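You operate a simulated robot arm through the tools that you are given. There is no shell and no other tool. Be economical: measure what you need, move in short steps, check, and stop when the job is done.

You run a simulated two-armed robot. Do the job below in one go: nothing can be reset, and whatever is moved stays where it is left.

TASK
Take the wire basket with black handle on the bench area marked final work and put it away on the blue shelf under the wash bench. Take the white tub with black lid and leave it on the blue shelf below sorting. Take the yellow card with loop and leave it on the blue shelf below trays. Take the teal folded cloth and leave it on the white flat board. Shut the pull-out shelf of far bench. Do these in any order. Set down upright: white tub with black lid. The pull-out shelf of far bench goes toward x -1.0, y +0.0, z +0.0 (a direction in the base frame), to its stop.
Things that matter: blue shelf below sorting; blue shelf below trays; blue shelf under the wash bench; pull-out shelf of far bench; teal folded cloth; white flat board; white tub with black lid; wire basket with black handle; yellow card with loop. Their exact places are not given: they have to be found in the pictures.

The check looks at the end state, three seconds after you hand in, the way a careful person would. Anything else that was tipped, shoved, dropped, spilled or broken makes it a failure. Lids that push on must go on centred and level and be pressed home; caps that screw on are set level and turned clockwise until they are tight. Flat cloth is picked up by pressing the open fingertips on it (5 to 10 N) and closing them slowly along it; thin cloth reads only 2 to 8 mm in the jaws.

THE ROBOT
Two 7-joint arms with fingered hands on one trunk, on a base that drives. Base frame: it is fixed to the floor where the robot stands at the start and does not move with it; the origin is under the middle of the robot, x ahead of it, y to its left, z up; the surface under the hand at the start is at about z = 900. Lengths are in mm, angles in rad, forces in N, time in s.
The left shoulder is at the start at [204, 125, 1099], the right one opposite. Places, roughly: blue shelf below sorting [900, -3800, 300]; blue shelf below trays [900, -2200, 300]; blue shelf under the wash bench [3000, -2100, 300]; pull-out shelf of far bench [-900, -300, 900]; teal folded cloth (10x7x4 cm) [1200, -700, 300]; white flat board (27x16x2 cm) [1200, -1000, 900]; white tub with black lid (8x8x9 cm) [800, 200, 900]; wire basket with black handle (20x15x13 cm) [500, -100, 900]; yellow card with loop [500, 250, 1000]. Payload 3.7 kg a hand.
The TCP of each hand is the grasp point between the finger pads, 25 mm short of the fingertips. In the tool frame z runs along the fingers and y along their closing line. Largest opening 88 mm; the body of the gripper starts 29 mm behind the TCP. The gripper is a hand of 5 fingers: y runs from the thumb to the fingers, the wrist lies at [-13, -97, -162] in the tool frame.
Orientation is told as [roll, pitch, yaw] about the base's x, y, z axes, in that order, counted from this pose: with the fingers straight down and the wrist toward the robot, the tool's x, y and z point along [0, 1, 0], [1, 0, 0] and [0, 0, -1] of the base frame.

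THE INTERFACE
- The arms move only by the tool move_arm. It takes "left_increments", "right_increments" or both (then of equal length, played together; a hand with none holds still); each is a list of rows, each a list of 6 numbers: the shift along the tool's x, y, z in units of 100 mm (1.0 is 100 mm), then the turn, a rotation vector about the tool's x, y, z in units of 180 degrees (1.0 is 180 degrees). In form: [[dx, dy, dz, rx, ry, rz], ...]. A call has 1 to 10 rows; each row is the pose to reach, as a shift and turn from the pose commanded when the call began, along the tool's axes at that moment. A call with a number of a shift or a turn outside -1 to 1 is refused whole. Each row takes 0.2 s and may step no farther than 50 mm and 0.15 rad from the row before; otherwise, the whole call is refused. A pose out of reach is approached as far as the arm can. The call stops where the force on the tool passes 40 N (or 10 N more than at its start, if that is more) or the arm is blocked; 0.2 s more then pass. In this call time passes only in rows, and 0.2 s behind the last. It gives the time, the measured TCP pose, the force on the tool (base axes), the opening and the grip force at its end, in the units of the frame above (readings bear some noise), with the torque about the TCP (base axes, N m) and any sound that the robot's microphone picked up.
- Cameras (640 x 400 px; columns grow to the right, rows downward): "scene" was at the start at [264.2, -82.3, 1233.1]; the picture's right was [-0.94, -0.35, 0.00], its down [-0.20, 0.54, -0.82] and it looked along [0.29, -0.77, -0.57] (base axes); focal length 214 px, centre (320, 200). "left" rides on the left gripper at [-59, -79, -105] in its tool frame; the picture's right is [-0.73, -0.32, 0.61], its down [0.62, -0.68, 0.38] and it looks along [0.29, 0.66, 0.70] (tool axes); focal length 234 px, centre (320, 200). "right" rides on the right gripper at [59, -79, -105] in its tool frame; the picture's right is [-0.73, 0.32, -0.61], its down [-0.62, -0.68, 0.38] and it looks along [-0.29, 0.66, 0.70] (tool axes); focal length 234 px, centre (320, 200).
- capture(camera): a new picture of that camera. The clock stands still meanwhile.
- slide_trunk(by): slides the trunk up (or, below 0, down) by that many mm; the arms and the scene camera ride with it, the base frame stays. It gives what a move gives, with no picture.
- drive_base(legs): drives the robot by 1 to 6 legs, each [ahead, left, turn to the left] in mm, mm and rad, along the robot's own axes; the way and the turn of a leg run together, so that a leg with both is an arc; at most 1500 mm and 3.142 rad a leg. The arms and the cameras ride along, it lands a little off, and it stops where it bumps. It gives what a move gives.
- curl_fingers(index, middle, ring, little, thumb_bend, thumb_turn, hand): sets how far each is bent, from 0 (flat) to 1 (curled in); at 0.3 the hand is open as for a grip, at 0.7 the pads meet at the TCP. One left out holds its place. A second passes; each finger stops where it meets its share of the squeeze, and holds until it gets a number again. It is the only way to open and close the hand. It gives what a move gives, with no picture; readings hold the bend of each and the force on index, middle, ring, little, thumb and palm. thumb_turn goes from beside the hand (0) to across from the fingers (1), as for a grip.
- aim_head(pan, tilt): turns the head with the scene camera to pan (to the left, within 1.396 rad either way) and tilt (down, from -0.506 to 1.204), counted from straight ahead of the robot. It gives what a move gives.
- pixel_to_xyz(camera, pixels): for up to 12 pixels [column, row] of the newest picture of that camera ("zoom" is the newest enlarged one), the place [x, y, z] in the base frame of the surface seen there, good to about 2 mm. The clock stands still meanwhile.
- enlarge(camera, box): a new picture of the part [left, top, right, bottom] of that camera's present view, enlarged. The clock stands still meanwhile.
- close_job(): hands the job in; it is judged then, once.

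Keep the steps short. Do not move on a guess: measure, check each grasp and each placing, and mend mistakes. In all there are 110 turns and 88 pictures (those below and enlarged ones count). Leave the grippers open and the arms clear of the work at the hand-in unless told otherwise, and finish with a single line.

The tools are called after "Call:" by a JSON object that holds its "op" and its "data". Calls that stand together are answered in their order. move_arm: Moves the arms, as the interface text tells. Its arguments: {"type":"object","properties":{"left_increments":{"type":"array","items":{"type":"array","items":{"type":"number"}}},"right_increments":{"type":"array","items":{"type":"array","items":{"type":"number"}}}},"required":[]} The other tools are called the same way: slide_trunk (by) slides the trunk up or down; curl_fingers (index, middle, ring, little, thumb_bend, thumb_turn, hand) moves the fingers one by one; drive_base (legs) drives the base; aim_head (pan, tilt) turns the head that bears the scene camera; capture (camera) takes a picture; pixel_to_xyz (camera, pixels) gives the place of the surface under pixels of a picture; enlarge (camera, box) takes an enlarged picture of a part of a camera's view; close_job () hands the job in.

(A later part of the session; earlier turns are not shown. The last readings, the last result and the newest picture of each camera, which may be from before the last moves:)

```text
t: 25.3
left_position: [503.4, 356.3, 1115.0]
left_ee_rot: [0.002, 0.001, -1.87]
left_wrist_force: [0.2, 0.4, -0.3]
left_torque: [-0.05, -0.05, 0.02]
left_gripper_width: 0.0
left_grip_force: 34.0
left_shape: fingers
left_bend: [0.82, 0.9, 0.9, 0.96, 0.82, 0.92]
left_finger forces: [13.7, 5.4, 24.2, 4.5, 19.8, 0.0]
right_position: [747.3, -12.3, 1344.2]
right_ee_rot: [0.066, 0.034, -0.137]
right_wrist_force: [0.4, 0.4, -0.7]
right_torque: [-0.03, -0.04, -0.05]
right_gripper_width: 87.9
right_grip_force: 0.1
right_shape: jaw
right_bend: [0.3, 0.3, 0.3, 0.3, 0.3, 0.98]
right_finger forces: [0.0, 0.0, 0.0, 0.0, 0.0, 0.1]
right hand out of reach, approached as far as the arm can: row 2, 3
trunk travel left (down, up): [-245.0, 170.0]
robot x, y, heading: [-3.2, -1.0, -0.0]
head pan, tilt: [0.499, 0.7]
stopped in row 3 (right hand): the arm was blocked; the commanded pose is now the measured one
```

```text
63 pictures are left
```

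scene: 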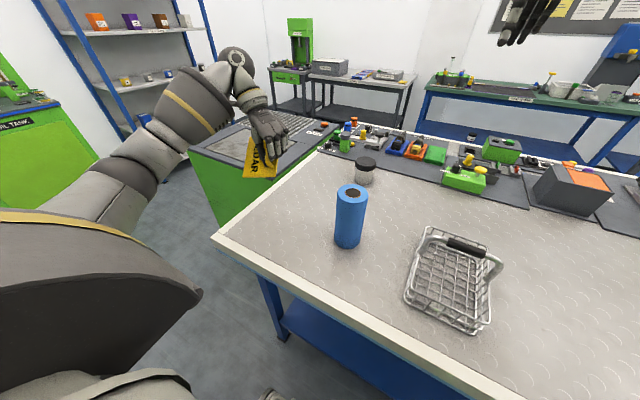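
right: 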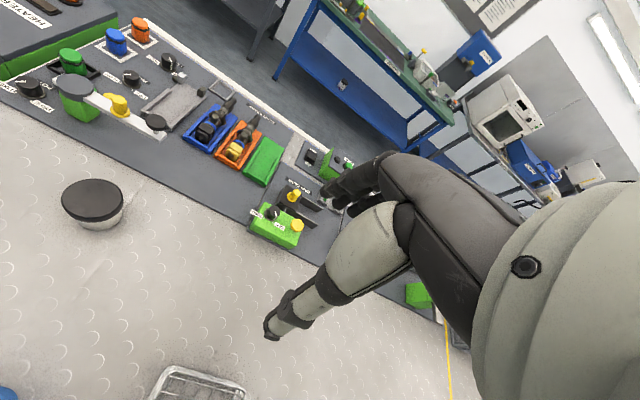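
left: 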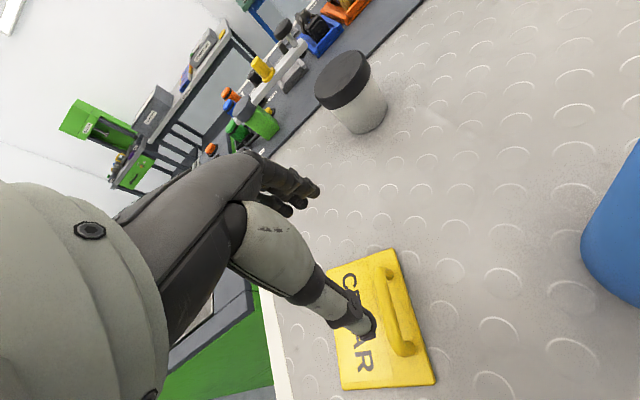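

The right arm runs out of reach crossing over. Both hands are high, so I strafe the base 230 mm left instead.

Call:
{"op": "drive_base", "data": {"legs": [[0, 230, 0]]}}

Call:
{"op": "enlarge", "data": {"camera": "right", "box": [100, 100, 420, 400]}}

```text
t: 27.9
left_position: [504.9, 588.5, 1113.2]
left_ee_rot: [-0.001, 0.0, -1.867]
left_wrist_force: [-0.5, 0.2, -0.2]
left_torque: [0.0, -0.01, 0.03]
left_gripper_width: 0.1
left_grip_force: 33.3
left_shape: fingers
left_bend: [0.82, 0.9, 0.9, 0.96, 0.82, 0.92]
left_finger forces: [13.8, 5.5, 24.1, 4.7, 19.9, 0.1]
right_position: [748.2, 222.5, 1342.9]
right_ee_rot: [0.064, 0.034, -0.13]
right_wrist_force: [-0.1, 0.3, 0.6]
right_torque: [-0.01, 0.0, 0.03]
right_gripper_width: 87.6
right_grip_force: 0.0
right_shape: jaw
right_bend: [0.3, 0.3, 0.3, 0.3, 0.3, 0.98]
right_finger forces: [0.0, 0.0, 0.0, 0.0, 0.1, 0.0]
trunk travel left (down, up): [-245.0, 170.0]
robot x, y, heading: [-0.1, 227.3, 0.003]
head pan, tilt: [0.499, 0.7]
```

```text
1.33 times, centred on (260, 250) of right
```

zoom: 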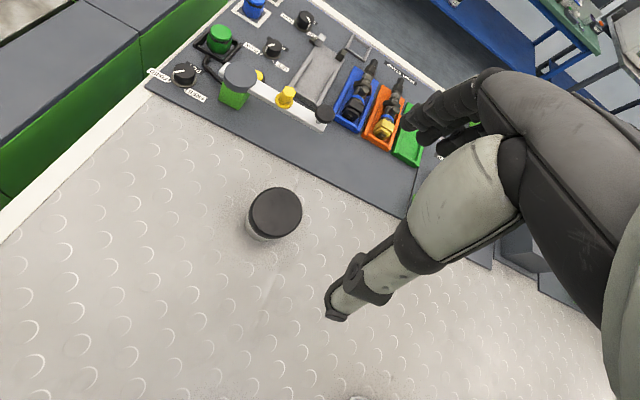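

Call:
{"op": "pixel_to_xyz", "data": {"camera": "zoom", "pixels": [[276, 213], [252, 212], [300, 214], [276, 190], [276, 234], [258, 236], [100, 250]]}}

Call:
{"op": "move_arm", "data": {"right_increments": [[0, 0.1, 0.2, -0.005, -0.01, -0.02], [0, 0.3, 0.5, -0.0108, -0.0204, -0.0414], [-0.03, 0.45, 0.9, -0.0108, -0.0204, -0.0414]]}}

```text
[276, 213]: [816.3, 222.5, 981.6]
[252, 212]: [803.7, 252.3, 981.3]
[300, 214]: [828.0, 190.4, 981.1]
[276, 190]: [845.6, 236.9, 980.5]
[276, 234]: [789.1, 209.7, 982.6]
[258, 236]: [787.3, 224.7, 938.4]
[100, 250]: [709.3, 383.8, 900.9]
```

```text
t: 28.7
left_position: [506.1, 587.6, 1113.6]
left_ee_rot: [-0.002, 0.001, -1.866]
left_wrist_force: [-0.3, -0.3, -0.8]
left_torque: [0.02, 0.01, -0.02]
left_gripper_width: 0.0
left_grip_force: 33.9
left_shape: fingers
left_bend: [0.82, 0.9, 0.9, 0.96, 0.82, 0.92]
left_finger forces: [13.9, 5.3, 24.1, 4.6, 19.8, 0.0]
right_position: [792.4, 216.5, 1249.9]
right_ee_rot: [0.004, -0.002, -0.002]
right_wrist_force: [0.1, -0.2, -0.3]
right_torque: [0.04, 0.02, -0.03]
right_gripper_width: 87.8
right_grip_force: 0.1
right_shape: jaw
right_bend: [0.3, 0.3, 0.3, 0.3, 0.3, 0.98]
right_finger forces: [0.1, 0.1, 0.1, 0.1, 0.1, 0.0]
trunk travel left (down, up): [-245.0, 170.0]
robot x, y, heading: [-1.1, 230.9, 0.005]
head pan, tilt: [0.499, 0.7]
```

Lid centre ≈(816.5, 222), diameter ≈70, top 981. I centre the right hand and descend to z≈1050, just above the lid, then check.

Call:
{"op": "move_arm", "data": {"right_increments": [[0.05, 0.24, 0.4, 0, 0, 0], [0.05, 0.24, 0.8, 0, 0, 0], [0.05, 0.24, 1.0, 0, 0, 0]]}}

Call:
{"op": "move_arm", "data": {"right_increments": [[0, 0, 0.45, 0, 0, 0], [0, 0, 0.9, 0, 0, 0]]}}

Call:
{"op": "capture", "data": {"camera": "right"}}

Call:
{"op": "enlarge", "data": {"camera": "scene", "box": [320, 80, 520, 240]}}

```text
t: 29.5
left_position: [505.7, 587.2, 1114.3]
left_ee_rot: [0.0, -0.001, -1.866]
left_wrist_force: [0.5, -0.2, -0.6]
left_torque: [-0.02, 0.06, 0.01]
left_gripper_width: 0.2
left_grip_force: 33.5
left_shape: fingers
left_bend: [0.82, 0.9, 0.9, 0.96, 0.82, 0.92]
left_finger forces: [13.8, 5.4, 24.1, 4.6, 19.9, 0.0]
right_position: [814.9, 220.8, 1148.7]
right_ee_rot: [0.003, -0.004, -0.003]
right_wrist_force: [0.1, 0.1, -0.1]
right_torque: [0.02, 0.0, -0.01]
right_gripper_width: 87.9
right_grip_force: 0.0
right_shape: jaw
right_bend: [0.3, 0.3, 0.3, 0.3, 0.3, 0.98]
right_finger forces: [0.0, 0.0, 0.1, 0.1, 0.1, 0.0]
right hand out of reach, approached as far as the arm can: row 1, 2
trunk travel left (down, up): [-245.0, 170.0]
robot x, y, heading: [-0.2, 230.5, 0.001]
head pan, tilt: [0.499, 0.7]
```

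```text
t: 30.1
left_position: [505.2, 587.8, 1114.0]
left_ee_rot: [-0.001, 0.001, -1.867]
left_wrist_force: [-0.1, 1.2, -0.7]
left_torque: [-0.03, -0.02, 0.01]
left_gripper_width: 0.0
left_grip_force: 34.0
left_shape: fingers
left_bend: [0.82, 0.9, 0.9, 0.96, 0.82, 0.92]
left_finger forces: [13.9, 5.4, 24.1, 4.6, 19.9, 0.0]
right_position: [817.1, 224.0, 1059.4]
right_ee_rot: [0.002, -0.003, 0.0]
right_wrist_force: [0.6, 0.0, 0.7]
right_torque: [0.01, -0.04, 0.03]
right_gripper_width: 87.8
right_grip_force: 0.0
right_shape: jaw
right_bend: [0.3, 0.3, 0.3, 0.3, 0.3, 0.98]
right_finger forces: [0.1, 0.0, 0.1, 0.0, 0.0, 0.0]
right hand out of reach, approached as far as the arm can: row 2
trunk travel left (down, up): [-245.0, 170.0]
robot x, y, heading: [2.5, 233.2, 0.003]
head pan, tilt: [0.499, 0.7]
```

```text
61 pictures are left
```

right: 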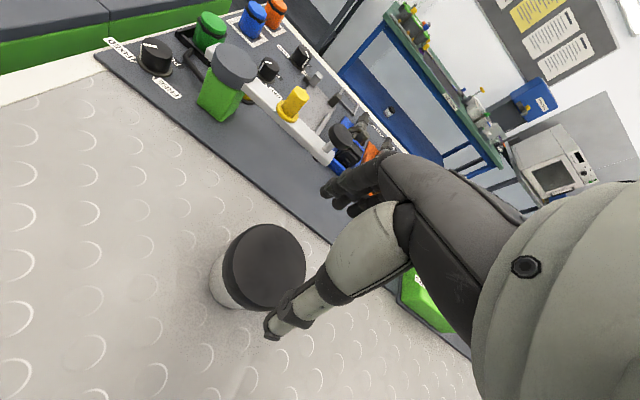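

```text
2.50 times, centred on (420, 160) of scene
```

zoom: 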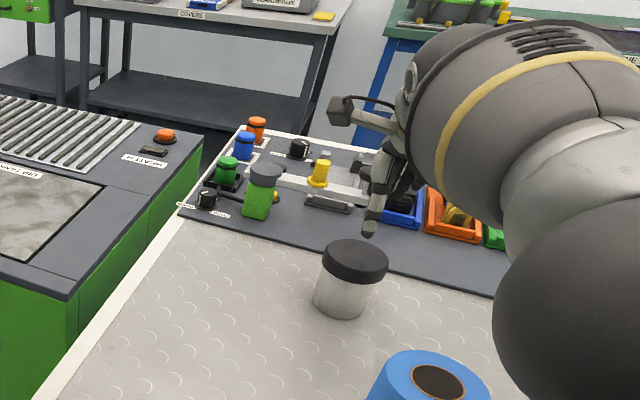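

The right arm is near its reach limit. I measure the forearm height and the tank height before choosing to lower by trunk.

Call:
{"op": "pixel_to_xyz", "data": {"camera": "zoom", "pixels": [[560, 290], [505, 200], [440, 140], [425, 90], [500, 320], [430, 370], [40, 200], [100, 130], [369, 234], [355, 255]]}}

Call:
{"op": "pixel_to_xyz", "data": {"camera": "right", "pixels": [[265, 268], [240, 250], [300, 265], [262, 228], [250, 305]]}}

```text
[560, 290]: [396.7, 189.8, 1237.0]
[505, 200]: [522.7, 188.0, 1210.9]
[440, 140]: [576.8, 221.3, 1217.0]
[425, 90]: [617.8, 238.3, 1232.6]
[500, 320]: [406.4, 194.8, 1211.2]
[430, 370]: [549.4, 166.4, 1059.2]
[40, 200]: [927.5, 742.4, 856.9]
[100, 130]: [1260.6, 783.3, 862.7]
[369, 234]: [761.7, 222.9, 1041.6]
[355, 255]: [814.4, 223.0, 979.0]
```

```text
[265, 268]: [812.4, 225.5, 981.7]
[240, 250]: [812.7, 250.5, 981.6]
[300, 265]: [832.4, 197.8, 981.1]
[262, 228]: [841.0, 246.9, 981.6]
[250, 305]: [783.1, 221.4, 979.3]
```

Forearm underside would meet the foam roll (top 1058) if lowered here. I raise the hand a bit, strafe the base 240 mm further left so the forearm passes beside the roll, and bring the hand back over the tub.

Call:
{"op": "move_arm", "data": {"right_increments": [[0, -0.1, -0.4, 0, 0, 0], [0, -0.3, -0.8, 0, 0, 0]]}}

Call:
{"op": "drive_base", "data": {"legs": [[0, 240, 0]]}}

Call:
{"op": "move_arm", "data": {"right_increments": [[-0.4, 0, 0, 0, 0, 0], [-0.8, 0, 0, 0, 0, 0], [-1.0, 0, 0, 0, 0, 0]]}}

Call:
{"op": "move_arm", "data": {"right_increments": [[-0.4, 0, 0, 0, 0, 0], [-0.8, 0, 0, 0, 0, 0], [-1.0, 0, 0, 0, 0, 0]]}}

```text
t: 30.7
left_position: [506.0, 581.6, 1115.2]
left_ee_rot: [-0.002, 0.004, -1.87]
left_wrist_force: [0.7, -1.2, -1.7]
left_torque: [0.06, 0.03, -0.02]
left_gripper_width: 0.0
left_grip_force: 33.9
left_shape: fingers
left_bend: [0.82, 0.9, 0.9, 0.96, 0.82, 0.92]
left_finger forces: [13.8, 5.5, 24.1, 4.5, 19.8, 0.0]
right_position: [800.7, 225.6, 1128.4]
right_ee_rot: [0.008, 0.018, 0.001]
right_wrist_force: [-0.5, 0.7, 0.1]
right_torque: [-0.04, -0.04, -0.02]
right_gripper_width: 87.9
right_grip_force: 0.1
right_shape: jaw
right_bend: [0.3, 0.3, 0.3, 0.3, 0.3, 0.98]
right_finger forces: [0.0, 0.1, 0.0, 0.0, 0.0, 0.1]
right hand out of reach, approached as far as the arm can: row 1, 2
trunk travel left (down, up): [-245.0, 170.0]
robot x, y, heading: [1.1, 232.6, 0.001]
head pan, tilt: [0.499, 0.7]
```

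```text
t: 33.4
left_position: [502.2, 833.7, 1113.9]
left_ee_rot: [0.0, 0.0, -1.863]
left_wrist_force: [0.2, -0.5, -0.5]
left_torque: [-0.03, 0.02, 0.02]
left_gripper_width: 0.2
left_grip_force: 33.9
left_shape: fingers
left_bend: [0.82, 0.9, 0.9, 0.96, 0.82, 0.92]
left_finger forces: [13.7, 5.3, 24.0, 4.7, 19.8, 0.0]
right_position: [799.6, 475.9, 1130.8]
right_ee_rot: [0.0, 0.019, 0.009]
right_wrist_force: [-0.9, 0.8, 0.0]
right_torque: [0.02, 0.0, -0.01]
right_gripper_width: 87.8
right_grip_force: 0.0
right_shape: jaw
right_bend: [0.3, 0.3, 0.3, 0.3, 0.3, 0.98]
right_finger forces: [0.0, 0.1, 0.1, 0.1, 0.0, 0.1]
trunk travel left (down, up): [-245.0, 170.0]
robot x, y, heading: [-1.7, 474.0, 0.011]
head pan, tilt: [0.499, 0.7]
```

```text
t: 34.2
left_position: [502.7, 832.5, 1114.1]
left_ee_rot: [0.0, 0.001, -1.863]
left_wrist_force: [0.2, 0.0, -0.2]
left_torque: [-0.02, -0.01, 0.01]
left_gripper_width: 0.1
left_grip_force: 34.0
left_shape: fingers
left_bend: [0.82, 0.9, 0.9, 0.96, 0.82, 0.92]
left_finger forces: [13.7, 5.3, 24.0, 4.7, 19.8, 0.1]
right_position: [801.1, 375.8, 1128.7]
right_ee_rot: [0.002, 0.018, 0.01]
right_wrist_force: [-0.2, -0.3, -1.0]
right_torque: [0.0, -0.03, 0.01]
right_gripper_width: 88.0
right_grip_force: 0.0
right_shape: jaw
right_bend: [0.3, 0.3, 0.3, 0.3, 0.3, 0.98]
right_finger forces: [0.0, 0.0, 0.0, 0.1, 0.0, 0.0]
trunk travel left (down, up): [-245.0, 170.0]
robot x, y, heading: [-0.1, 473.3, 0.009]
head pan, tilt: [0.499, 0.7]
```

```text
t: 35.0
left_position: [502.5, 832.0, 1113.8]
left_ee_rot: [0.001, 0.0, -1.863]
left_wrist_force: [0.7, -0.2, -0.9]
left_torque: [-0.04, 0.01, 0.0]
left_gripper_width: 0.0
left_grip_force: 34.0
left_shape: fingers
left_bend: [0.82, 0.9, 0.9, 0.96, 0.82, 0.92]
left_finger forces: [13.8, 5.5, 24.0, 4.7, 19.8, 0.1]
right_position: [801.0, 275.3, 1129.6]
right_ee_rot: [0.002, 0.019, 0.009]
right_wrist_force: [0.1, 0.6, 0.4]
right_torque: [-0.02, -0.01, -0.01]
right_gripper_width: 87.8
right_grip_force: 0.1
right_shape: jaw
right_bend: [0.3, 0.3, 0.3, 0.3, 0.3, 0.98]
right_finger forces: [0.0, 0.0, 0.0, 0.0, 0.1, 0.1]
trunk travel left (down, up): [-245.0, 170.0]
robot x, y, heading: [2.9, 474.5, 0.004]
head pan, tilt: [0.499, 0.7]
```

Now centre over (816, 223) and descend beside the lid step by step, levelling the small tilt.

Call:
{"op": "move_arm", "data": {"right_increments": [[-0.4, 0.07, 0, -0.003, 0, 0.002], [-0.52, 0.15, 0.3, -0.006, 0, 0.003], [-0.52, 0.15, 0.7, -0.006, 0, 0.003]]}}

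Call:
{"op": "aim_head", "data": {"pan": 0.1, "tilt": 0.7}}

Call:
{"op": "enlarge", "data": {"camera": "right", "box": [160, 180, 400, 380]}}

Call:
{"op": "capture", "data": {"camera": "scene"}}

```text
t: 35.8
left_position: [503.8, 832.0, 1113.3]
left_ee_rot: [0.001, 0.0, -1.862]
left_wrist_force: [0.1, -0.6, 0.3]
left_torque: [-0.02, 0.03, 0.0]
left_gripper_width: 0.0
left_grip_force: 34.0
left_shape: fingers
left_bend: [0.82, 0.9, 0.9, 0.96, 0.82, 0.92]
left_finger forces: [13.8, 5.4, 24.0, 4.6, 19.7, 0.0]
right_position: [816.0, 222.6, 1059.3]
right_ee_rot: [-0.001, 0.0, -0.001]
right_wrist_force: [-0.7, 0.1, 0.1]
right_torque: [-0.02, -0.02, 0.02]
right_gripper_width: 87.6
right_grip_force: 0.0
right_shape: jaw
right_bend: [0.3, 0.3, 0.3, 0.3, 0.3, 0.98]
right_finger forces: [0.0, 0.1, 0.1, 0.1, 0.1, 0.0]
trunk travel left (down, up): [-245.0, 170.0]
robot x, y, heading: [-0.6, 474.9, 0.004]
head pan, tilt: [0.499, 0.7]
```

```text
t: 36.7
left_position: [502.6, 832.3, 1113.5]
left_ee_rot: [0.001, 0.0, -1.863]
left_wrist_force: [0.7, 0.9, -0.7]
left_torque: [0.0, 0.0, 0.02]
left_gripper_width: 0.2
left_grip_force: 34.0
left_shape: fingers
left_bend: [0.82, 0.9, 0.9, 0.96, 0.82, 0.92]
left_finger forces: [13.9, 5.5, 24.0, 4.7, 19.8, 0.0]
right_position: [814.3, 224.0, 1059.6]
right_ee_rot: [0.001, -0.002, -0.003]
right_wrist_force: [0.2, 1.0, 0.0]
right_torque: [-0.02, -0.03, -0.04]
right_gripper_width: 87.9
right_grip_force: 0.0
right_shape: jaw
right_bend: [0.3, 0.3, 0.3, 0.3, 0.3, 0.98]
right_finger forces: [0.0, 0.1, 0.1, 0.0, 0.0, 0.0]
trunk travel left (down, up): [-245.0, 170.0]
robot x, y, heading: [0.4, 469.6, 0.007]
head pan, tilt: [0.099, 0.7]
```

```text
2.00 times, centred on (280, 280) of right
```

zoom: 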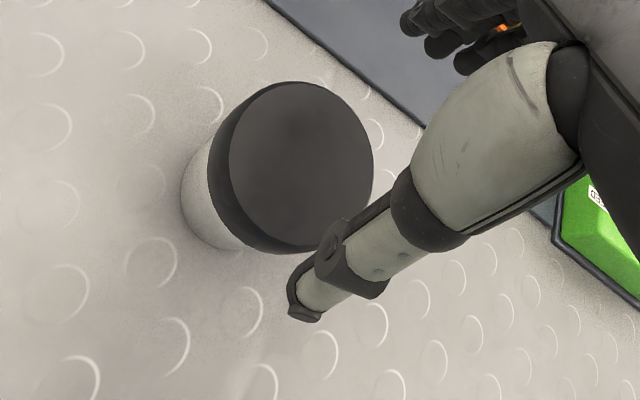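

```text
58 pictures are left
```

scene: 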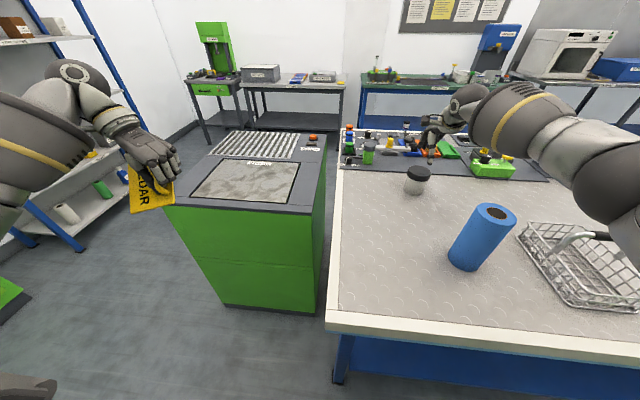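

The elbow stands out to the right; I check forearm clearance against the roll.

Call:
{"op": "pixel_to_xyz", "data": {"camera": "scene", "pixels": [[560, 155], [520, 152], [600, 205], [480, 120], [500, 145], [632, 230], [470, 100]]}}

```text
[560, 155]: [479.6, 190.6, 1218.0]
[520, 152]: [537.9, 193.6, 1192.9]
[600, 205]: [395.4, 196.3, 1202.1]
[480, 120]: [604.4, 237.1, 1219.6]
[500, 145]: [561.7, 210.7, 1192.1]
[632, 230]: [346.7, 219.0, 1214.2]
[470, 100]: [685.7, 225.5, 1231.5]
```

The forearm would come within a few mm of the roll. I raise the trunk by 130 mm, which lifts the elbow, then lower the hand by the arm only.

Call:
{"op": "slide_trunk", "data": {"by": 130}}

Call:
{"op": "move_arm", "data": {"right_increments": [[0, 0, 0.45, 0, 0, 0], [0, 0, 0.9, 0, 0, 0]]}}

Call:
{"op": "move_arm", "data": {"right_increments": [[0, 0, 0.2, 0, 0, 0], [0, 0, 0.4, 0, 0, 0]]}}

Call:
{"op": "capture", "data": {"camera": "scene"}}

Call:
{"op": "pixel_to_xyz", "data": {"camera": "scene", "pixels": [[560, 155], [520, 152], [600, 205], [480, 120], [500, 145], [632, 230], [540, 190]]}}

```text
t: 38.3
left_position: [503.3, 832.3, 1243.4]
left_ee_rot: [-0.002, -0.001, -1.862]
left_wrist_force: [0.1, 0.0, -0.7]
left_torque: [0.0, 0.02, -0.01]
left_gripper_width: 0.0
left_grip_force: 34.3
left_shape: fingers
left_bend: [0.82, 0.9, 0.9, 0.96, 0.82, 0.92]
left_finger forces: [13.9, 5.4, 24.0, 4.7, 19.5, 0.0]
right_position: [797.4, 225.3, 1268.0]
right_ee_rot: [0.0, -0.107, -0.005]
right_wrist_force: [0.0, 0.5, -0.6]
right_torque: [-0.02, -0.03, 0.02]
right_gripper_width: 87.9
right_grip_force: 0.0
right_shape: jaw
right_bend: [0.3, 0.3, 0.3, 0.3, 0.3, 0.98]
right_finger forces: [0.0, 0.0, 0.0, 0.0, 0.0, 0.0]
trunk travel left (down, up): [-375.0, 40.0]
robot x, y, heading: [2.1, 474.2, 0.003]
head pan, tilt: [0.099, 0.7]
```

```text
t: 38.9
left_position: [502.6, 832.2, 1242.9]
left_ee_rot: [0.0, 0.001, -1.862]
left_wrist_force: [0.2, -0.3, -0.6]
left_torque: [-0.02, -0.03, 0.0]
left_gripper_width: 0.3
left_grip_force: 33.7
left_shape: fingers
left_bend: [0.82, 0.9, 0.9, 0.96, 0.82, 0.92]
left_finger forces: [13.7, 5.4, 24.0, 4.9, 19.5, 0.0]
right_position: [800.3, 227.7, 1177.7]
right_ee_rot: [0.003, -0.109, -0.003]
right_wrist_force: [-0.5, 0.5, 0.2]
right_torque: [0.0, -0.03, 0.0]
right_gripper_width: 87.9
right_grip_force: 0.1
right_shape: jaw
right_bend: [0.3, 0.3, 0.3, 0.3, 0.3, 0.98]
right_finger forces: [0.0, 0.0, 0.1, 0.0, 0.1, 0.1]
right hand out of reach, approached as far as the arm can: row 2
trunk travel left (down, up): [-375.0, 40.0]
robot x, y, heading: [3.2, 473.8, 0.007]
head pan, tilt: [0.099, 0.7]
```

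```text
t: 39.5
left_position: [501.9, 832.7, 1244.7]
left_ee_rot: [-0.001, 0.0, -1.862]
left_wrist_force: [0.2, -0.2, -0.2]
left_torque: [0.0, 0.06, -0.01]
left_gripper_width: 0.0
left_grip_force: 34.0
left_shape: fingers
left_bend: [0.82, 0.9, 0.9, 0.96, 0.82, 0.92]
left_finger forces: [13.9, 5.4, 24.0, 4.8, 19.4, 0.0]
right_position: [797.6, 228.4, 1140.6]
right_ee_rot: [0.0, -0.108, -0.003]
right_wrist_force: [-1.1, -1.2, 0.6]
right_torque: [0.01, -0.05, 0.01]
right_gripper_width: 87.8
right_grip_force: 0.0
right_shape: jaw
right_bend: [0.3, 0.3, 0.3, 0.3, 0.3, 0.98]
right_finger forces: [0.1, 0.1, 0.0, 0.0, 0.0, 0.0]
right hand out of reach, approached as far as the arm can: row 2
trunk travel left (down, up): [-375.0, 40.0]
robot x, y, heading: [1.2, 474.8, 0.004]
head pan, tilt: [0.099, 0.7]
```

```text
57 pictures are left
```

scene: 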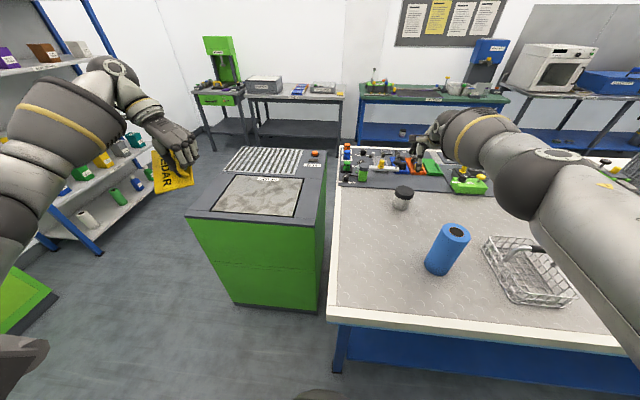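

```text
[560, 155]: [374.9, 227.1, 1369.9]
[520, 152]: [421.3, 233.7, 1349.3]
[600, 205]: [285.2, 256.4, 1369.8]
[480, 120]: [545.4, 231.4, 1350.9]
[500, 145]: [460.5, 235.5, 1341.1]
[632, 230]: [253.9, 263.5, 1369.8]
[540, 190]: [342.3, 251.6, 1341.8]
```

The forearm is now well above (≈1340). I level the hand's pitch and centre it again.

Call:
{"op": "move_arm", "data": {"right_increments": [[-0.03, 0.05, 0.3, 0.017, 0, 0], [-0.06, 0.114, 0.616, 0.034, 0, 0]]}}

```text
t: 40.1
left_position: [503.8, 832.6, 1244.1]
left_ee_rot: [0.001, -0.001, -1.861]
left_wrist_force: [0.7, -0.2, -0.9]
left_torque: [0.02, 0.02, -0.02]
left_gripper_width: 0.2
left_grip_force: 33.8
left_shape: fingers
left_bend: [0.82, 0.9, 0.9, 0.96, 0.82, 0.92]
left_finger forces: [13.9, 5.4, 23.9, 4.8, 19.5, 0.0]
right_position: [777.4, 231.5, 1092.6]
right_ee_rot: [0.0, -0.001, -0.005]
right_wrist_force: [0.6, -0.9, 0.9]
right_torque: [0.01, 0.04, 0.01]
right_gripper_width: 88.0
right_grip_force: 0.0
right_shape: jaw
right_bend: [0.3, 0.3, 0.3, 0.3, 0.3, 0.98]
right_finger forces: [0.1, 0.0, 0.0, 0.0, 0.0, 0.0]
right hand out of reach, approached as far as the arm can: row 1, 2
trunk travel left (down, up): [-375.0, 40.0]
robot x, y, heading: [-0.8, 471.6, 0.003]
head pan, tilt: [0.099, 0.7]
```

At this height the arm reaches only x=777. Forearm is high, so I lower the trunk 55 mm (tips stay above the lid) and then reach forward.

Call:
{"op": "slide_trunk", "data": {"by": -55}}

Call:
{"op": "move_arm", "data": {"right_increments": [[-0.05, 0.2, 0, 0, 0, -0.001], [-0.09, 0.39, 0, 0, 0, -0.001]]}}

Call:
{"op": "capture", "data": {"camera": "scene"}}

Call:
{"op": "pixel_to_xyz", "data": {"camera": "scene", "pixels": [[560, 155], [520, 152], [600, 205], [480, 120], [500, 145], [632, 230], [540, 190], [410, 190]]}}

```text
t: 41.0
left_position: [501.4, 833.1, 1190.2]
left_ee_rot: [0.002, 0.0, -1.862]
left_wrist_force: [-0.4, 0.4, -0.5]
left_torque: [-0.02, -0.02, 0.01]
left_gripper_width: 0.0
left_grip_force: 34.1
left_shape: fingers
left_bend: [0.82, 0.9, 0.9, 0.96, 0.82, 0.92]
left_finger forces: [13.9, 5.4, 24.0, 4.7, 19.4, 0.1]
right_position: [775.9, 233.3, 1040.9]
right_ee_rot: [0.001, 0.0, -0.003]
right_wrist_force: [-0.3, 0.0, 0.4]
right_torque: [-0.02, 0.02, 0.01]
right_gripper_width: 88.0
right_grip_force: 0.1
right_shape: jaw
right_bend: [0.3, 0.3, 0.3, 0.3, 0.3, 0.98]
right_finger forces: [0.0, 0.0, 0.0, 0.0, 0.0, 0.1]
trunk travel left (down, up): [-320.0, 95.0]
robot x, y, heading: [0.8, 473.6, 0.008]
head pan, tilt: [0.099, 0.7]
```

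```text
t: 41.6
left_position: [501.4, 833.9, 1189.5]
left_ee_rot: [-0.001, -0.002, -1.861]
left_wrist_force: [0.2, 0.1, 0.3]
left_torque: [-0.04, -0.01, -0.02]
left_gripper_width: 0.1
left_grip_force: 33.7
left_shape: fingers
left_bend: [0.82, 0.9, 0.9, 0.96, 0.82, 0.92]
left_finger forces: [14.0, 5.5, 24.0, 4.7, 19.4, 0.0]
right_position: [786.0, 230.7, 1041.2]
right_ee_rot: [0.001, 0.0, -0.001]
right_wrist_force: [0.3, 0.5, -0.5]
right_torque: [-0.04, 0.0, 0.0]
right_gripper_width: 87.7
right_grip_force: 0.1
right_shape: jaw
right_bend: [0.3, 0.3, 0.3, 0.3, 0.3, 0.98]
right_finger forces: [0.1, 0.0, 0.1, 0.0, 0.1, 0.0]
right hand out of reach, approached as far as the arm can: row 1, 2
trunk travel left (down, up): [-320.0, 95.0]
robot x, y, heading: [0.9, 476.5, 0.007]
head pan, tilt: [0.099, 0.7]
```

```text
56 pictures are left
```

scene: 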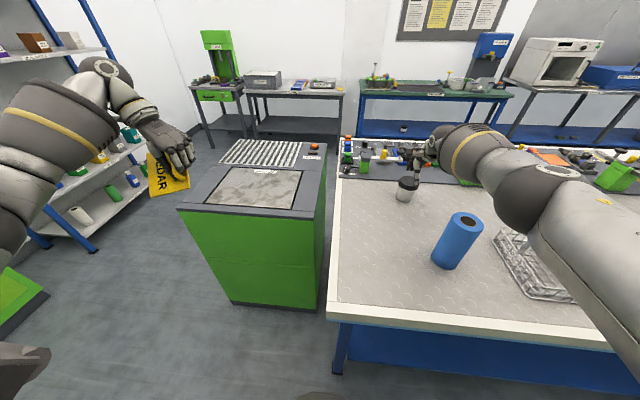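

```text
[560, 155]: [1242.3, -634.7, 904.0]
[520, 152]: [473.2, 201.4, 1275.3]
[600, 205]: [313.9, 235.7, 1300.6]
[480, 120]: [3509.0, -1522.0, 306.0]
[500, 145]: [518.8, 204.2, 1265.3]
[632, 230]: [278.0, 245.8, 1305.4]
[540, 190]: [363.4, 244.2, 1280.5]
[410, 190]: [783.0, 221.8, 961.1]
```

Short by 30 mm. The base has room to the bench, so I creep ahead 35 mm.

Call:
{"op": "drive_base", "data": {"legs": [[35, 0, 0]]}}

```text
t: 42.5
left_position: [540.4, 833.1, 1187.6]
left_ee_rot: [-0.001, 0.0, -1.863]
left_wrist_force: [-0.2, 0.1, -0.7]
left_torque: [-0.05, 0.03, -0.02]
left_gripper_width: 0.3
left_grip_force: 33.6
left_shape: fingers
left_bend: [0.82, 0.9, 0.9, 0.96, 0.82, 0.92]
left_finger forces: [13.9, 5.5, 24.0, 4.8, 19.5, 0.1]
right_position: [823.1, 229.9, 1038.8]
right_ee_rot: [0.002, 0.001, 0.0]
right_wrist_force: [-0.2, -0.9, -0.5]
right_torque: [0.02, 0.06, -0.01]
right_gripper_width: 87.9
right_grip_force: 0.0
right_shape: jaw
right_bend: [0.3, 0.3, 0.3, 0.3, 0.3, 0.98]
right_finger forces: [0.1, 0.0, 0.0, 0.0, 0.0, 0.1]
trunk travel left (down, up): [-320.0, 95.0]
robot x, y, heading: [34.5, 476.5, 0.008]
head pan, tilt: [0.099, 0.7]
```

Call:
{"op": "move_arm", "data": {"right_increments": [[-0.07, -0.07, 0, 0, 0, 0], [-0.07, -0.07, 0.25, 0, 0, 0]]}}

Call:
{"op": "enlarge", "data": {"camera": "right", "box": [160, 180, 400, 380]}}

Call:
{"op": "enlarge", "data": {"camera": "scene", "box": [360, 110, 500, 230]}}

```text
t: 43.1
left_position: [538.8, 832.7, 1187.9]
left_ee_rot: [-0.002, -0.001, -1.862]
left_wrist_force: [-1.2, 0.2, -1.0]
left_torque: [-0.03, -0.01, 0.02]
left_gripper_width: 0.0
left_grip_force: 33.6
left_shape: fingers
left_bend: [0.82, 0.9, 0.9, 0.96, 0.82, 0.92]
left_finger forces: [14.0, 5.6, 24.0, 4.8, 19.4, 0.1]
right_position: [817.0, 224.2, 1013.6]
right_ee_rot: [0.0, 0.002, -0.002]
right_wrist_force: [0.4, 0.0, 0.5]
right_torque: [-0.01, 0.0, 0.0]
right_gripper_width: 87.8
right_grip_force: 0.2
right_shape: jaw
right_bend: [0.3, 0.3, 0.3, 0.3, 0.3, 0.98]
right_finger forces: [0.0, 0.0, 0.1, 0.1, 0.1, 0.1]
trunk travel left (down, up): [-320.0, 95.0]
robot x, y, heading: [38.7, 475.7, 0.006]
head pan, tilt: [0.099, 0.7]
```

```text
2.00 times, centred on (280, 280) of right
```

zoom: 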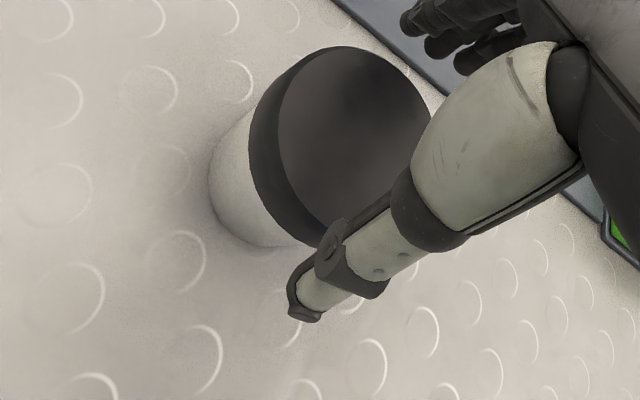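

```text
3.33 times, centred on (430, 170) of scene
```

zoom: 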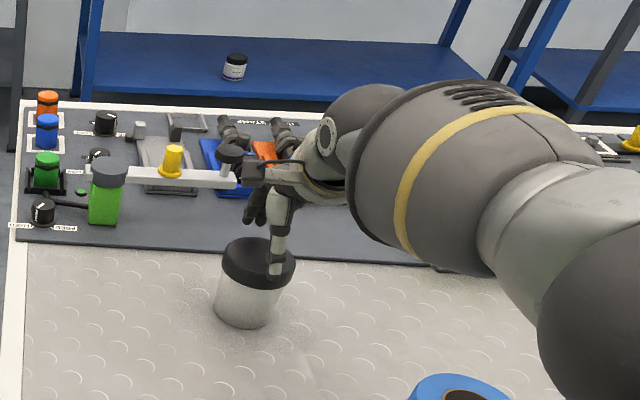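

Thumb and fingers straddle the lid. I descend to z≈936, watching force.

Call:
{"op": "move_arm", "data": {"right_increments": [[0, 0, 0.2, 0, 0, 0], [0, 0, 0.4, 0, 0, 0], [0, 0, 0.6, 0, 0, 0], [0, 0, 0.78, 0, 0, 0]]}}

Call:
{"op": "capture", "data": {"camera": "scene"}}

Call:
{"op": "enlarge", "data": {"camera": "right", "box": [160, 180, 400, 380]}}

```text
t: 44.1
left_position: [536.4, 834.8, 1190.8]
left_ee_rot: [0.0, -0.001, -1.861]
left_wrist_force: [-0.4, -0.3, -0.6]
left_torque: [-0.01, -0.02, 0.02]
left_gripper_width: 0.1
left_grip_force: 33.6
left_shape: fingers
left_bend: [0.82, 0.9, 0.9, 0.96, 0.82, 0.92]
left_finger forces: [14.0, 5.6, 23.9, 4.8, 19.4, 0.1]
right_position: [802.3, 231.7, 955.7]
right_ee_rot: [0.002, -0.014, -0.003]
right_wrist_force: [13.9, 0.2, 25.4]
right_torque: [0.02, -0.2, 0.01]
right_gripper_width: 88.0
right_grip_force: 0.1
right_shape: jaw
right_bend: [0.23, 0.3, 0.3, 0.29, 0.3, 0.98]
right_finger forces: [20.3, 0.0, 1.5, 4.0, 5.1, 0.0]
right hand out of reach, approached as far as the arm can: row 2, 3, 4
trunk travel left (down, up): [-320.0, 95.0]
robot x, y, heading: [37.3, 472.8, 0.001]
head pan, tilt: [0.099, 0.7]
```

```text
53 pictures are left
```

scene: 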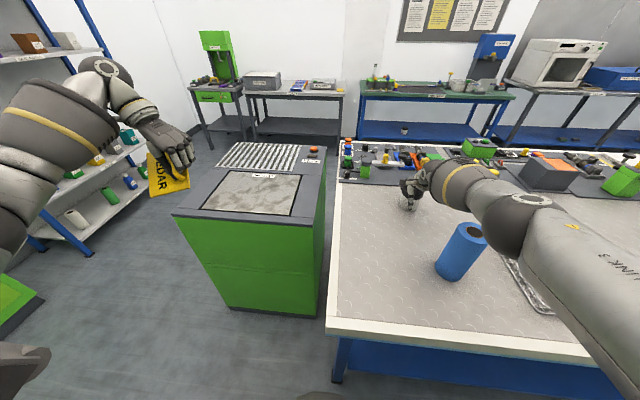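

```text
2.00 times, centred on (280, 280) of right
```

zoom: 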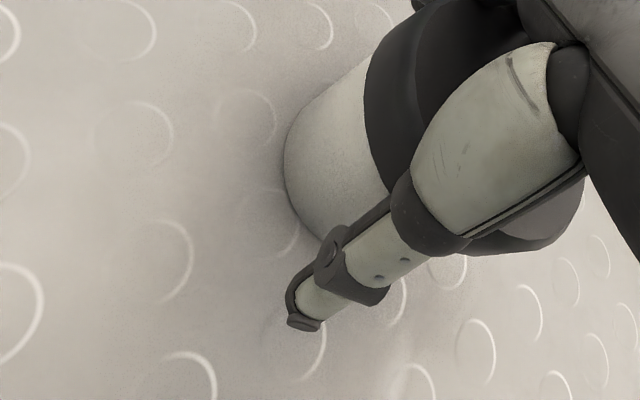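

The hand drifted back at the reach limit and a finger pressed on the lid (25 N). I go straight up and check the tub.

Call:
{"op": "move_arm", "data": {"right_increments": [[0, 0, -0.3, 0, 0, 0], [0, 0, -0.7, 0, 0, 0], [0, 0, -0.9, 0, 0, 0]]}}

Call:
{"op": "enlarge", "data": {"camera": "right", "box": [160, 180, 400, 380]}}

Call:
{"op": "pixel_to_xyz", "data": {"camera": "zoom", "pixels": [[330, 100], [360, 120], [270, 130], [240, 180], [330, 160], [370, 80], [290, 190]]}}

```text
t: 44.9
left_position: [538.1, 832.0, 1188.7]
left_ee_rot: [-0.001, -0.001, -1.863]
left_wrist_force: [-0.2, 0.2, -0.6]
left_torque: [0.02, 0.01, 0.0]
left_gripper_width: 0.0
left_grip_force: 33.6
left_shape: fingers
left_bend: [0.82, 0.9, 0.9, 0.96, 0.82, 0.92]
left_finger forces: [13.9, 5.5, 24.1, 4.8, 19.5, 0.1]
right_position: [798.1, 230.7, 1035.1]
right_ee_rot: [-0.002, 0.002, 0.0]
right_wrist_force: [-0.9, 1.2, -0.1]
right_torque: [-0.01, 0.04, 0.01]
right_gripper_width: 88.0
right_grip_force: 0.0
right_shape: jaw
right_bend: [0.3, 0.3, 0.3, 0.3, 0.3, 0.98]
right_finger forces: [0.1, 0.1, 0.1, 0.0, 0.0, 0.1]
trunk travel left (down, up): [-320.0, 95.0]
robot x, y, heading: [32.2, 472.5, 0.008]
head pan, tilt: [0.099, 0.7]
```

```text
2.00 times, centred on (280, 280) of right
```

zoom: 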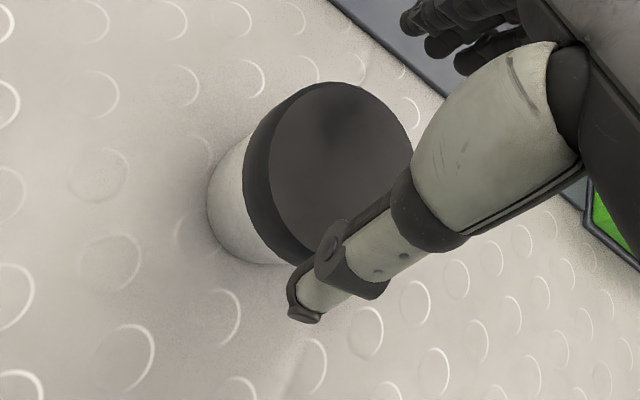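

```text
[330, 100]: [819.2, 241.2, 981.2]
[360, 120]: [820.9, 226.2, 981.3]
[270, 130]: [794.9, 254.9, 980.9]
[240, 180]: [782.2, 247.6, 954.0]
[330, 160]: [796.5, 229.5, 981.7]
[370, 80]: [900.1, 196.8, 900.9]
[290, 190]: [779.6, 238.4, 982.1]
```

Call:
{"op": "pixel_to_xyz", "data": {"camera": "zoom", "pixels": [[272, 180], [335, 88], [405, 140], [300, 110], [310, 240], [282, 215], [385, 110]]}}

Call:
{"op": "drive_base", "data": {"legs": [[45, 0, 0]]}}

```text
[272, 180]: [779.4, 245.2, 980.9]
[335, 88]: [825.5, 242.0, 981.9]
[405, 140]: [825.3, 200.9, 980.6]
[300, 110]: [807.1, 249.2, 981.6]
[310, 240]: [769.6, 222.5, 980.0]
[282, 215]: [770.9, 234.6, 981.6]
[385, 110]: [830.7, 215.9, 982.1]
```

```text
t: 45.8
left_position: [582.9, 834.0, 1188.9]
left_ee_rot: [-0.003, 0.0, -1.863]
left_wrist_force: [0.1, -0.1, -0.7]
left_torque: [0.03, 0.03, -0.05]
left_gripper_width: 0.1
left_grip_force: 33.7
left_shape: fingers
left_bend: [0.82, 0.9, 0.9, 0.96, 0.82, 0.92]
left_finger forces: [14.0, 5.5, 23.9, 4.8, 19.5, 0.0]
right_position: [846.0, 232.0, 1034.1]
right_ee_rot: [0.003, 0.001, 0.0]
right_wrist_force: [1.7, 0.8, 0.2]
right_torque: [0.05, 0.0, 0.01]
right_gripper_width: 88.2
right_grip_force: 0.0
right_shape: jaw
right_bend: [0.3, 0.3, 0.3, 0.3, 0.3, 0.98]
right_finger forces: [0.0, 0.0, 0.0, 0.1, 0.0, 0.1]
trunk travel left (down, up): [-320.0, 95.0]
robot x, y, heading: [79.3, 472.7, -0.0]
head pan, tilt: [0.099, 0.7]
```

The tub slid ≈16 mm toward me but stands; lid centre now ≈(800, 221). With the base 45 mm closer, I re-centre and descend in steps.

Call:
{"op": "move_arm", "data": {"right_increments": [[-0.05, -0.23, 0, 0, 0, 0], [-0.11, -0.46, 0, 0, 0, 0], [-0.11, -0.46, 0.25, 0, 0, 0]]}}

Call:
{"op": "enlarge", "data": {"camera": "right", "box": [160, 180, 400, 380]}}

```text
t: 46.6
left_position: [583.6, 833.9, 1189.1]
left_ee_rot: [0.0, 0.0, -1.862]
left_wrist_force: [0.1, -1.3, -0.4]
left_torque: [-0.03, -0.03, 0.02]
left_gripper_width: 0.0
left_grip_force: 34.2
left_shape: fingers
left_bend: [0.82, 0.9, 0.9, 0.96, 0.82, 0.92]
left_finger forces: [14.0, 5.5, 24.0, 4.9, 19.4, 0.0]
right_position: [798.1, 221.6, 1011.3]
right_ee_rot: [0.002, 0.0, -0.001]
right_wrist_force: [0.1, -0.2, -0.4]
right_torque: [0.02, -0.01, 0.0]
right_gripper_width: 88.0
right_grip_force: 0.0
right_shape: jaw
right_bend: [0.3, 0.3, 0.3, 0.3, 0.3, 0.98]
right_finger forces: [0.0, 0.0, 0.0, 0.0, 0.0, 0.0]
trunk travel left (down, up): [-320.0, 95.0]
robot x, y, heading: [80.4, 473.1, 0.005]
head pan, tilt: [0.099, 0.7]
```

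```text
2.00 times, centred on (280, 280) of right
```

zoom: 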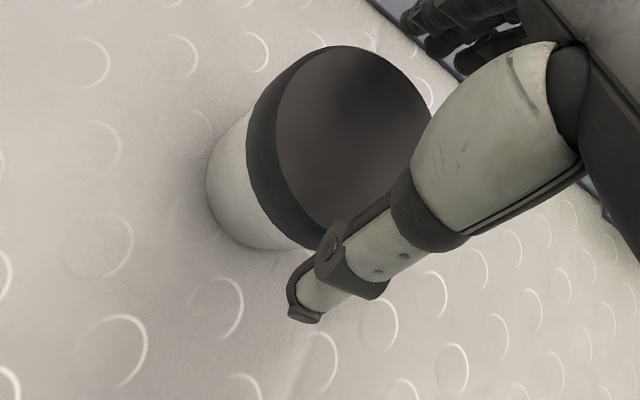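

Call:
{"op": "move_arm", "data": {"right_increments": [[0, 0.01, 0.15, 0, 0, 0], [0, 0.01, 0.3, 0, 0, 0]]}}

```text
t: 47.2
left_position: [581.1, 832.9, 1188.8]
left_ee_rot: [0.0, -0.001, -1.862]
left_wrist_force: [-0.4, 1.5, -0.1]
left_torque: [-0.01, -0.03, 0.0]
left_gripper_width: 0.1
left_grip_force: 33.4
left_shape: fingers
left_bend: [0.82, 0.9, 0.9, 0.96, 0.82, 0.92]
left_finger forces: [14.2, 5.5, 24.0, 4.9, 19.3, 0.0]
right_position: [801.5, 223.2, 980.3]
right_ee_rot: [0.003, -0.001, 0.0]
right_wrist_force: [0.4, -0.3, 0.0]
right_torque: [0.02, -0.03, -0.01]
right_gripper_width: 88.1
right_grip_force: 0.0
right_shape: jaw
right_bend: [0.3, 0.3, 0.3, 0.3, 0.3, 0.98]
right_finger forces: [0.1, 0.0, 0.0, 0.1, 0.1, 0.1]
trunk travel left (down, up): [-320.0, 95.0]
robot x, y, heading: [80.5, 476.8, 0.001]
head pan, tilt: [0.099, 0.7]
```

Clear on both sides. The palm begins 29 mm behind the TCP, so I stop at z≈958 (palm just over the lid) and close gradually.

Call:
{"op": "move_arm", "data": {"right_increments": [[0, 0, 0.1, 0, 0, 0], [0, 0, 0.22, 0, 0, 0]]}}

Call:
{"op": "curl_fingers", "data": {"hand": "right", "index": 0.45, "middle": 0.45, "ring": 0.45, "little": 0.45, "thumb_bend": 0.45}}

Call:
{"op": "enlarge", "data": {"camera": "right", "box": [160, 180, 400, 380]}}

```text
t: 47.8
left_position: [579.6, 834.2, 1191.2]
left_ee_rot: [0.002, 0.0, -1.861]
left_wrist_force: [0.1, 0.4, -0.4]
left_torque: [-0.02, -0.01, -0.05]
left_gripper_width: 0.1
left_grip_force: 33.7
left_shape: fingers
left_bend: [0.82, 0.9, 0.9, 0.96, 0.82, 0.92]
left_finger forces: [14.0, 5.5, 23.9, 5.0, 19.3, 0.0]
right_position: [800.3, 223.4, 963.9]
right_ee_rot: [0.002, -0.01, 0.001]
right_wrist_force: [3.6, 0.8, 16.2]
right_torque: [0.1, -0.31, -0.01]
right_gripper_width: 88.2
right_grip_force: 0.1
right_shape: jaw
right_bend: [0.27, 0.3, 0.3, 0.3, 0.29, 0.97]
right_finger forces: [10.9, 0.0, 0.0, 0.0, 3.1, 0.0]
trunk travel left (down, up): [-320.0, 95.0]
robot x, y, heading: [74.0, 474.2, 0.006]
head pan, tilt: [0.099, 0.7]
```

```text
t: 48.8
left_position: [580.0, 834.0, 1190.4]
left_ee_rot: [0.003, -0.001, -1.86]
left_wrist_force: [-0.3, -0.8, -1.5]
left_torque: [0.0, -0.01, -0.01]
left_gripper_width: 0.1
left_grip_force: 33.9
left_shape: fingers
left_bend: [0.82, 0.9, 0.9, 0.96, 0.82, 0.92]
left_finger forces: [14.0, 5.4, 24.0, 4.8, 19.3, 0.0]
right_position: [798.8, 222.2, 962.5]
right_ee_rot: [0.001, -0.006, 0.0]
right_wrist_force: [4.6, -0.7, 22.3]
right_torque: [0.14, -0.46, -0.02]
right_gripper_width: 84.0
right_grip_force: 18.3
right_shape: fingers
right_bend: [0.25, 0.42, 0.45, 0.45, 0.4, 0.97]
right_finger forces: [19.8, 2.6, 0.0, 0.1, 14.5, 0.0]
trunk travel left (down, up): [-320.0, 95.0]
robot x, y, heading: [82.1, 473.0, 0.006]
head pan, tilt: [0.099, 0.7]
```

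```text
2.00 times, centred on (280, 280) of right
```

zoom: 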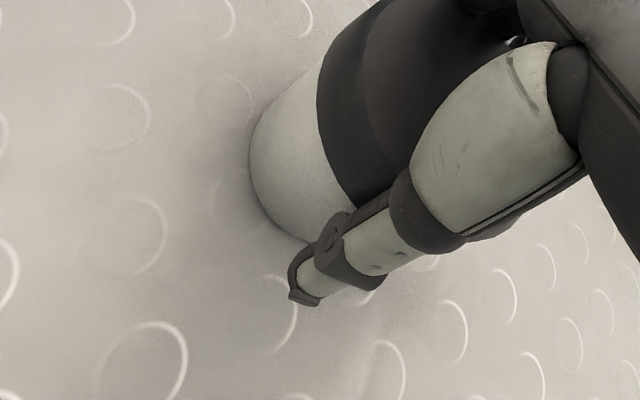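

The index finger sits on the lid rim. I reopen, raise, and re-measure the lid against the hand.

Call:
{"op": "curl_fingers", "data": {"hand": "right", "index": 0.15, "middle": 0.15, "ring": 0.15, "little": 0.15, "thumb_bend": 0.2}}

Call:
{"op": "move_arm", "data": {"right_increments": [[0, 0, -0.3, 0, 0, 0], [0, 0, -0.7, 0, 0, 0]]}}

Call:
{"op": "capture", "data": {"camera": "right"}}

Call:
{"op": "enlarge", "data": {"camera": "scene", "box": [370, 130, 470, 220]}}

```text
t: 49.8
left_position: [581.9, 833.7, 1187.6]
left_ee_rot: [0.0, 0.002, -1.861]
left_wrist_force: [-0.4, -0.7, 0.3]
left_torque: [-0.04, 0.01, 0.0]
left_gripper_width: 0.0
left_grip_force: 33.3
left_shape: fingers
left_bend: [0.82, 0.9, 0.9, 0.96, 0.82, 0.92]
left_finger forces: [14.1, 5.4, 24.0, 4.9, 19.4, 0.0]
right_position: [798.9, 221.8, 957.7]
right_ee_rot: [0.001, 0.0, -0.002]
right_wrist_force: [-0.1, -0.4, 1.3]
right_torque: [0.0, -0.02, -0.01]
right_gripper_width: 109.5
right_grip_force: 0.3
right_shape: fingers
right_bend: [0.15, 0.15, 0.15, 0.15, 0.2, 0.97]
right_finger forces: [0.0, 0.1, 0.0, 0.0, 0.5, 0.0]
trunk travel left (down, up): [-320.0, 95.0]
robot x, y, heading: [76.5, 475.2, 0.009]
head pan, tilt: [0.099, 0.7]
```

```text
t: 50.4
left_position: [581.5, 833.8, 1189.9]
left_ee_rot: [-0.002, 0.0, -1.863]
left_wrist_force: [0.3, 0.1, -0.7]
left_torque: [-0.02, -0.02, -0.04]
left_gripper_width: 0.0
left_grip_force: 33.8
left_shape: fingers
left_bend: [0.82, 0.9, 0.9, 0.96, 0.82, 0.92]
left_finger forces: [14.1, 5.3, 24.0, 4.9, 19.3, 0.0]
right_position: [798.2, 221.3, 1031.2]
right_ee_rot: [0.003, 0.001, -0.001]
right_wrist_force: [0.5, -0.7, -0.8]
right_torque: [0.01, 0.01, -0.01]
right_gripper_width: 109.3
right_grip_force: 0.1
right_shape: fingers
right_bend: [0.15, 0.15, 0.15, 0.15, 0.2, 0.97]
right_finger forces: [0.1, 0.0, 0.1, 0.0, 0.0, 0.1]
trunk travel left (down, up): [-320.0, 95.0]
robot x, y, heading: [77.5, 472.3, 0.006]
head pan, tilt: [0.099, 0.7]
```

```text
48 pictures are left
```

right: 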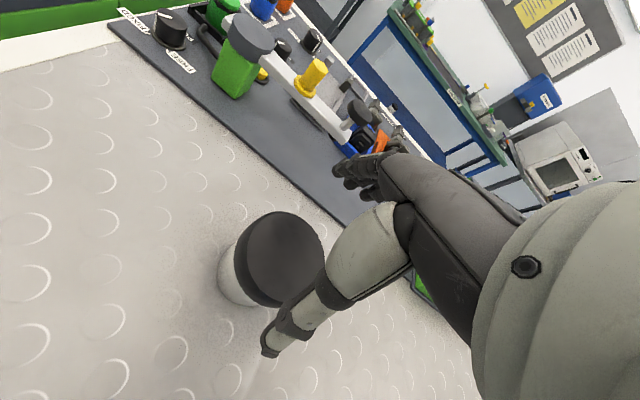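

```text
4.44 times, centred on (420, 175) of scene
```

zoom: 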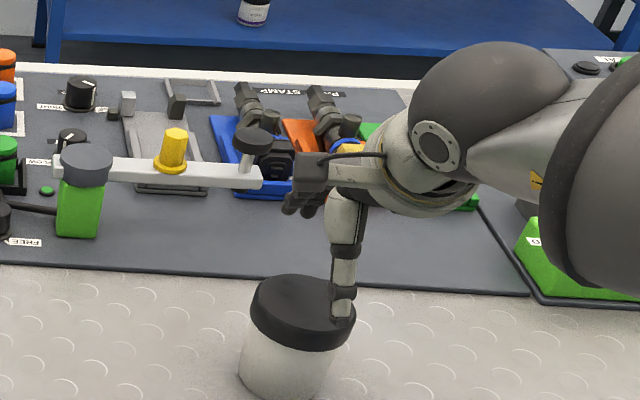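

Call:
{"op": "pixel_to_xyz", "data": {"camera": "right", "pixels": [[247, 262], [252, 240], [276, 217], [300, 216], [318, 234], [322, 255], [255, 285], [270, 298], [270, 250], [235, 262]]}}

Call:
{"op": "pixel_to_xyz", "data": {"camera": "zoom", "pixels": [[345, 312], [253, 300], [355, 300], [295, 278], [300, 320], [300, 350]]}}

```text
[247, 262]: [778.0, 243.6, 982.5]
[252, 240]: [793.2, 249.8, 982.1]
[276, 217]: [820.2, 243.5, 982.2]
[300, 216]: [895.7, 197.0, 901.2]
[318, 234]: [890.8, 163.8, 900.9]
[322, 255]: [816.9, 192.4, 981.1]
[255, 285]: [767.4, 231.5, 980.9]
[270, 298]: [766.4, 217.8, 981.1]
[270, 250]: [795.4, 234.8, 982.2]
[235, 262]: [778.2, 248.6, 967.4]
```

```text
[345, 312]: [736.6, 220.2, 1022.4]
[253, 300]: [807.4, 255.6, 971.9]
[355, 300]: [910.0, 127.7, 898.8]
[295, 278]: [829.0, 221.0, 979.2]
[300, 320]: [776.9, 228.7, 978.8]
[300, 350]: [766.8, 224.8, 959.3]
```

The lid centre is (799, 219): the hand is centred; it just needs the wider opening (109 mm now). I descend again to z≈956.

Call:
{"op": "move_arm", "data": {"right_increments": [[-0.02, 0.01, 0.25, 0, 0, 0], [-0.02, 0.01, 0.5, 0, 0, 0], [-0.02, 0.01, 0.65, 0, 0, 0], [-0.02, 0.01, 0.74, 0, 0, 0]]}}

```text
t: 51.4
left_position: [580.6, 833.7, 1189.4]
left_ee_rot: [0.003, -0.002, -1.863]
left_wrist_force: [-0.7, 1.1, -0.6]
left_torque: [-0.05, 0.03, -0.02]
left_gripper_width: 0.0
left_grip_force: 33.8
left_shape: fingers
left_bend: [0.82, 0.9, 0.9, 0.96, 0.82, 0.92]
left_finger forces: [14.0, 5.5, 24.0, 4.9, 19.3, 0.0]
right_position: [798.8, 220.1, 956.9]
right_ee_rot: [0.002, -0.002, -0.001]
right_wrist_force: [-1.5, -0.1, 5.4]
right_torque: [0.0, 0.2, 0.02]
right_gripper_width: 110.6
right_grip_force: 2.3
right_shape: fingers
right_bend: [0.15, 0.15, 0.15, 0.15, 0.2, 0.97]
right_finger forces: [0.1, 0.1, 0.0, 0.1, 4.4, 0.0]
trunk travel left (down, up): [-320.0, 95.0]
robot x, y, heading: [75.8, 473.5, 0.002]
head pan, tilt: [0.099, 0.7]
```

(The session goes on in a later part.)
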